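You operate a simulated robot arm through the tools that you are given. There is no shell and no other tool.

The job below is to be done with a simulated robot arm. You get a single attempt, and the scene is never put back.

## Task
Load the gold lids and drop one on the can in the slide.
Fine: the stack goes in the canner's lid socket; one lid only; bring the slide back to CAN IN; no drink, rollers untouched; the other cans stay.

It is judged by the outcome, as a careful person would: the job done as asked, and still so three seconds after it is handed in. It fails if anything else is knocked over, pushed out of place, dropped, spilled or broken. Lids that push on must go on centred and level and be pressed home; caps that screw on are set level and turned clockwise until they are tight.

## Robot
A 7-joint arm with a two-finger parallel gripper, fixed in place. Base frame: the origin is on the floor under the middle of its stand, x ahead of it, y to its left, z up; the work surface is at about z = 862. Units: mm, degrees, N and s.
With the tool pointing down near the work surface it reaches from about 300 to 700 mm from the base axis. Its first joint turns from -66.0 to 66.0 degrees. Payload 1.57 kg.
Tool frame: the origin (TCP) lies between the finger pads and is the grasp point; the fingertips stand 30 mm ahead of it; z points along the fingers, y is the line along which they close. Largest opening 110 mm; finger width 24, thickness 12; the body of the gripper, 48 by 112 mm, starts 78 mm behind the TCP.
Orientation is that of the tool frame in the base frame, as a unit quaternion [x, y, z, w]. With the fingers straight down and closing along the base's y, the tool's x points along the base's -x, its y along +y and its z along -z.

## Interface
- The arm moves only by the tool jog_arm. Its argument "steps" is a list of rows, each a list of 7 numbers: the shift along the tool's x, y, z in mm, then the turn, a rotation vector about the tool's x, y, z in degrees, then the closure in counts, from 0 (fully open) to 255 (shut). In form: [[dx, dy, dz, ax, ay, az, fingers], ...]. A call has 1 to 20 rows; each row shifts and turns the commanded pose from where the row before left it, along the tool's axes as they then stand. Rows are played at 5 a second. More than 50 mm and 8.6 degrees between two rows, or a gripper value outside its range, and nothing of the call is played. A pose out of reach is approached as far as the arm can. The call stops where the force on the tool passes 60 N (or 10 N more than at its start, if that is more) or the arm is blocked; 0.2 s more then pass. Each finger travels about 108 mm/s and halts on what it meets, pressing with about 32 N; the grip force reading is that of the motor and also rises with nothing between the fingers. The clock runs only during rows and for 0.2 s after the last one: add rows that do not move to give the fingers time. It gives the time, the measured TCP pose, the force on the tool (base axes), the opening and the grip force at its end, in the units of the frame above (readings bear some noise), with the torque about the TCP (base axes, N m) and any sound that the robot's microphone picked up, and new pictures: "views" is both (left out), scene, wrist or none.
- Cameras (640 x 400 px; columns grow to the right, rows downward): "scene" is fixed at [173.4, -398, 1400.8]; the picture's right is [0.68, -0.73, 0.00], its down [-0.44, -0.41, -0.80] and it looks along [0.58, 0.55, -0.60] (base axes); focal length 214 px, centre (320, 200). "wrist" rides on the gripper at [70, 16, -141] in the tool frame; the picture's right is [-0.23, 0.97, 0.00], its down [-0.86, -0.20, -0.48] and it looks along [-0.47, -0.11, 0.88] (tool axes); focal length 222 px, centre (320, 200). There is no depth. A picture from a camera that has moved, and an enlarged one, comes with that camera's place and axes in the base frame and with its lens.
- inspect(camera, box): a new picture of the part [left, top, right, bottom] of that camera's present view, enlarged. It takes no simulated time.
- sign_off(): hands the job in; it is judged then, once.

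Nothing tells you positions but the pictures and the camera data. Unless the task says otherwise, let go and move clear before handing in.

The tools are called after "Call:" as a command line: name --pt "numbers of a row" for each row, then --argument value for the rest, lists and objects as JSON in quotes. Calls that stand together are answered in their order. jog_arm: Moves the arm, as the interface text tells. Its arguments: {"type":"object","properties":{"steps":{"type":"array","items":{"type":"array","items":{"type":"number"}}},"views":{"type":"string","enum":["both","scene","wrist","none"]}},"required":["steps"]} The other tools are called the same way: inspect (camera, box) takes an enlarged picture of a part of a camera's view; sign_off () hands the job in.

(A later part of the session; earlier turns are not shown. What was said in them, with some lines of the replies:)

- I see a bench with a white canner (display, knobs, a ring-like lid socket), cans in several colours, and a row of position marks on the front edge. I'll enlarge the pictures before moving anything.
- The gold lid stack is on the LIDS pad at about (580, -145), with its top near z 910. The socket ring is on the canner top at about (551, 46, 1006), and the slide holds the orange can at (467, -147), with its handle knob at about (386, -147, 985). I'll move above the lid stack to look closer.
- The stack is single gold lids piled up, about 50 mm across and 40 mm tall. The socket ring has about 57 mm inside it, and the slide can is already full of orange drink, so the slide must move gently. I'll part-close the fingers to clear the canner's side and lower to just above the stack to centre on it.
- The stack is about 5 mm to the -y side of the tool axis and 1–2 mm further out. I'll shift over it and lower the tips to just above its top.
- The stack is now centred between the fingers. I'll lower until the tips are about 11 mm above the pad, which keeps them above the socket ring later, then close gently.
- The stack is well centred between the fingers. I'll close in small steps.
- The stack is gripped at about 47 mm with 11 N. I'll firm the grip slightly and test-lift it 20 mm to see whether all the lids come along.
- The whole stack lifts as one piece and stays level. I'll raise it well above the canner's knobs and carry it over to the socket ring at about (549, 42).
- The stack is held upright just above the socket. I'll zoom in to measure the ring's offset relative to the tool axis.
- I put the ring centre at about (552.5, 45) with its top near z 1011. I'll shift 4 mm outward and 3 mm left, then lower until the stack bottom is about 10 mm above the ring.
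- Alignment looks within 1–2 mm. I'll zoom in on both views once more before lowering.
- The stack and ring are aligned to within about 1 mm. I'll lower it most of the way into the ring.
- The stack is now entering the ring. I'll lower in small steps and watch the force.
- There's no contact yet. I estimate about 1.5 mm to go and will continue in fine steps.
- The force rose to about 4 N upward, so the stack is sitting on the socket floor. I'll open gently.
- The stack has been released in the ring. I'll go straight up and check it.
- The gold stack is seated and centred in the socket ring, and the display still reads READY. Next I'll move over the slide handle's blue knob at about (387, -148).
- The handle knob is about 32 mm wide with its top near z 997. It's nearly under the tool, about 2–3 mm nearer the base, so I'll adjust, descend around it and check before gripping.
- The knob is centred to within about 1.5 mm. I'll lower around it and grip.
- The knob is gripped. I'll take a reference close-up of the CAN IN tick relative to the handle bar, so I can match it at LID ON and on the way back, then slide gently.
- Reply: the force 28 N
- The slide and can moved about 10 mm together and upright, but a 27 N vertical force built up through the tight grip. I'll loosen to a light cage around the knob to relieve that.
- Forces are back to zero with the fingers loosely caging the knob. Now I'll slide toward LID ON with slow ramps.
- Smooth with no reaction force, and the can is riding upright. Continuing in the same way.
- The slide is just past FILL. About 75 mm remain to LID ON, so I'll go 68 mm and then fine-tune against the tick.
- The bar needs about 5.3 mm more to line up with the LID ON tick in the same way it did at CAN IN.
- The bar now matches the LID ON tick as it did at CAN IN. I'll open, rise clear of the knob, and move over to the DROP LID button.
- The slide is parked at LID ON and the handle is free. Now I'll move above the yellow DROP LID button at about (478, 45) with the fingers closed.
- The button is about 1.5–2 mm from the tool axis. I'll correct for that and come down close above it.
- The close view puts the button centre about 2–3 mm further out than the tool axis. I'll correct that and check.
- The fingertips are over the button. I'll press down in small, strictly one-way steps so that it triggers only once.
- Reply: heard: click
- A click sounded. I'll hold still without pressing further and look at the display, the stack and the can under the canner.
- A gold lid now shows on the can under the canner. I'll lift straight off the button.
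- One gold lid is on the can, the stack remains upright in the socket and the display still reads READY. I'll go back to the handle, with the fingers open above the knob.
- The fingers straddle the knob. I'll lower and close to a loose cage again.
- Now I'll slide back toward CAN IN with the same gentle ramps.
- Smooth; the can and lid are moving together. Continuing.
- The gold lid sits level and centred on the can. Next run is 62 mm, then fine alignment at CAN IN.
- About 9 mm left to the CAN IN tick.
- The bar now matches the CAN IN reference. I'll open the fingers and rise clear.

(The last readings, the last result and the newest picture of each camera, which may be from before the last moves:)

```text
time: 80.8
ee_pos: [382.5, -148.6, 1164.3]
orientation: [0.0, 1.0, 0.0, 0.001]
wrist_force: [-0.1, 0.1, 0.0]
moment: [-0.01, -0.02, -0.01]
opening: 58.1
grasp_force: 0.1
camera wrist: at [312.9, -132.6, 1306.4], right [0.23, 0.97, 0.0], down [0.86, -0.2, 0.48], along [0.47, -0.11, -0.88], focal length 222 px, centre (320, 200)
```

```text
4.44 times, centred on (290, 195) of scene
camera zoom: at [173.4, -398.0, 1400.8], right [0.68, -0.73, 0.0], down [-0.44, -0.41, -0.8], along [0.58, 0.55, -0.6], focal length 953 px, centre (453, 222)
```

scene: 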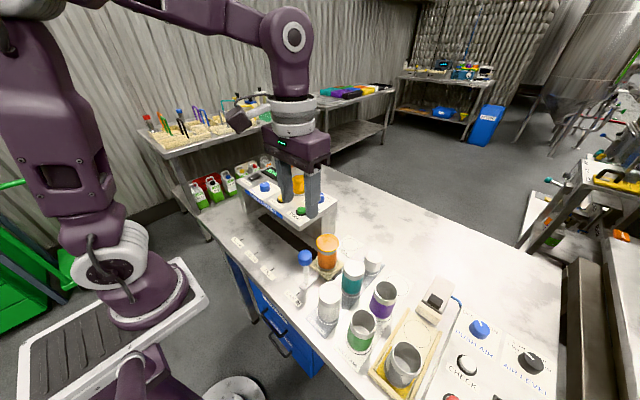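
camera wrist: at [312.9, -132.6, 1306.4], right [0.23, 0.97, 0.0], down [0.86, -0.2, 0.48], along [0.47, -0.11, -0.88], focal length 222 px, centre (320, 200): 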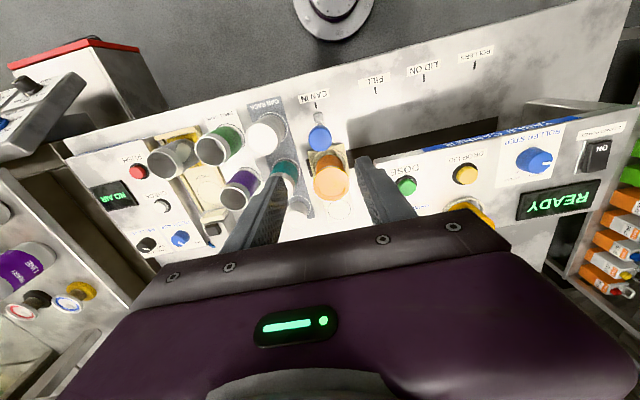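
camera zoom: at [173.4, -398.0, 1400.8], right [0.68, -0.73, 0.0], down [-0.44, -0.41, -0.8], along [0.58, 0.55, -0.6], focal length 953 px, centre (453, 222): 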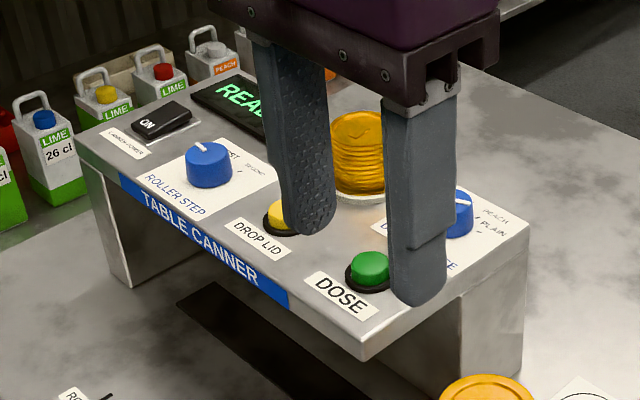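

The slide is back at CAN IN with the gold lid on the orange can. I'll move the arm well clear and do a last check of everything.

Call:
jog_arm --pt "0 0 -30 0 0 0 120" --pt "0 0 -40 0 0 0 120" --pt "-5 15 -30 0 0 0 100" --pt "-10 30 -13 0 0 0 60" --pt "-15 35 0 0 0 0 0" --pt "-12 35 0 0 0 0 0" --pt "0 10 0 0 0 0 0" --pt "0 0 0 0 0 0 0" --views "both"

Call:
inspect --camera "scene" --box '[305, 225, 350, 275]'

Call:
inspect --camera "scene" --box '[230, 150, 350, 240]'

Call:
inspect --camera "scene" --box '[290, 220, 450, 390]'

Call:
inspect --camera "wrist" --box '[200, 50, 440, 200]'

```text
time: 82.6
ee_pos: [425.6, -22.5, 1278.1]
orientation: [0.0, 1.0, -0.001, 0.0]
wrist_force: [-0.1, -0.5, 0.3]
moment: [0.0, -0.01, 0.0]
opening: 109.9
grasp_force: 0.2
camera wrist: at [354.7, -7.1, 1419.7], right [0.23, 0.97, 0.0], down [0.85, -0.2, 0.48], along [0.47, -0.11, -0.88], focal length 222 px, centre (320, 200)
```

scene: 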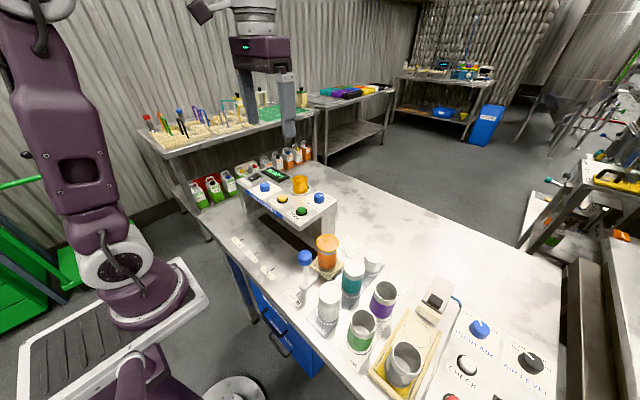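
wrist: 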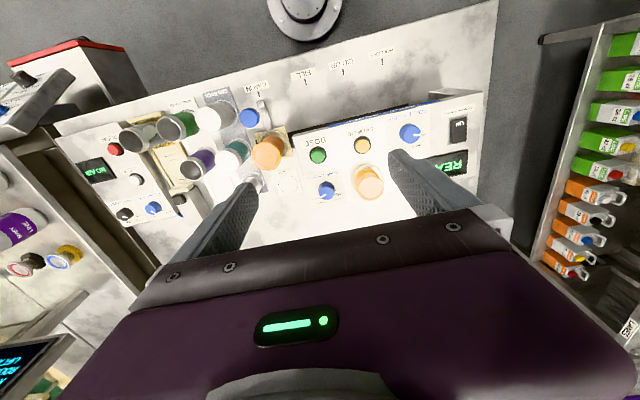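

```text
8.00 times, centred on (328, 250) of scene
camera zoom: at [173.4, -398.0, 1400.8], right [0.68, -0.73, 0.0], down [-0.44, -0.41, -0.8], along [0.58, 0.55, -0.6], focal length 1716 px, centre (260, -200)
```

zoom: 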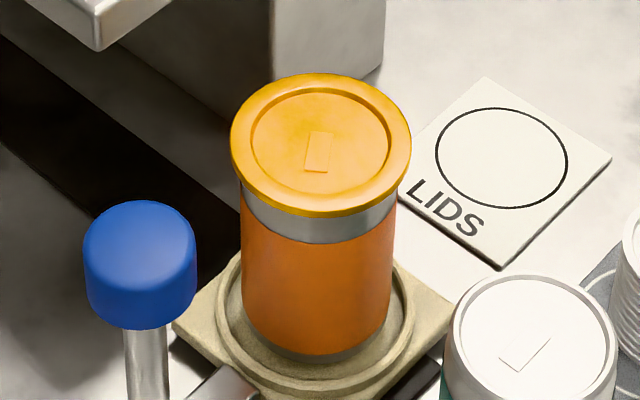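

```text
4.44 times, centred on (290, 195) of scene
camera zoom: at [173.4, -398.0, 1400.8], right [0.68, -0.73, 0.0], down [-0.44, -0.41, -0.8], along [0.58, 0.55, -0.6], focal length 953 px, centre (453, 222)
```

zoom: 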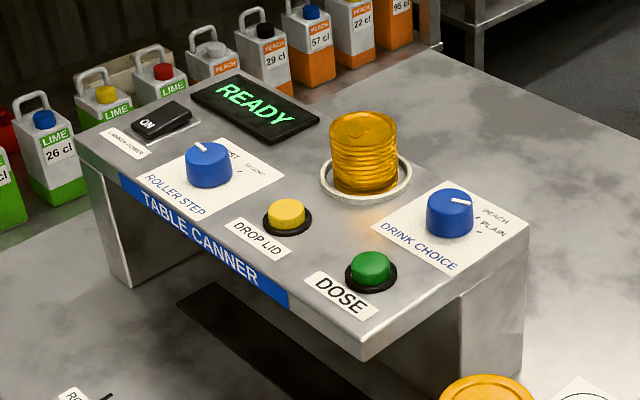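

```text
2.35 times, centred on (370, 305) of scene
camera zoom: at [173.4, -398.0, 1400.8], right [0.68, -0.73, 0.0], down [-0.44, -0.41, -0.8], along [0.58, 0.55, -0.6], focal length 505 px, centre (202, -47)
```

zoom: 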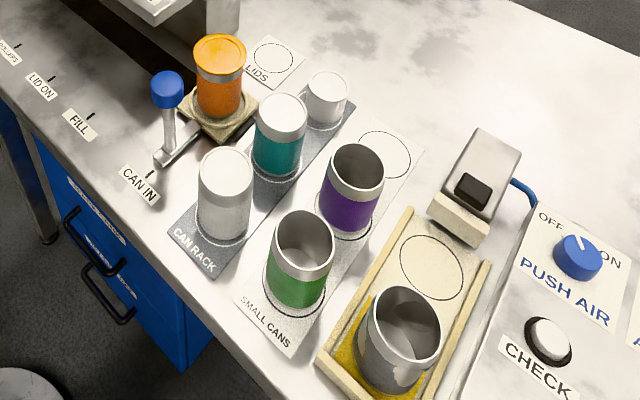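

```text
2.67 times, centred on (320, 125) of wrist
camera zoom: at [354.7, -7.1, 1419.7], right [0.23, 0.97, 0.0], down [0.85, -0.2, 0.48], along [0.47, -0.11, -0.88], focal length 592 px, centre (320, 400)
```

zoom: 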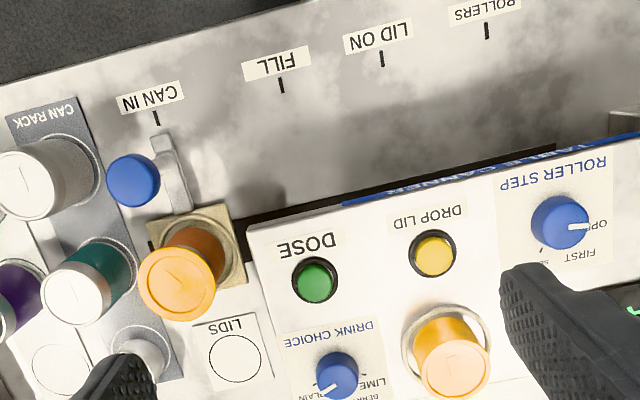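

Everything checks out: one gold lid sits centred and level on the orange can, and the slide lines up with the CAN IN mark. The rest of the stack stands in the lid socket, the knobs and other cans are as they were, and the arm is clear with its gripper empty. I'm handing the job in.

Call:
sign_off

```text
The job is handed in.
```

The gold lid stack is in the canner's lid socket, and the canner dropped one lid on the orange can in the slide. I've handed the job in; no result came back with the hand-in.

- **Lid:** I pressed DROP LID once and heard one click. In the pictures the lid sits centred and level on the can. It has only been dropped on, not rolled.
- **Slide:** it went out to LID ON and is back at CAN IN, lined up with the mark. The can was already full of orange drink when I started, so I moved it slowly and saw no spill.
- **Left alone:** I didn't press DOSE, so no drink was added. The rollers and both knobs are untouched, and the other cans look unmoved.
- **Arm:** it is back at its starting position with the gripper open and empty.
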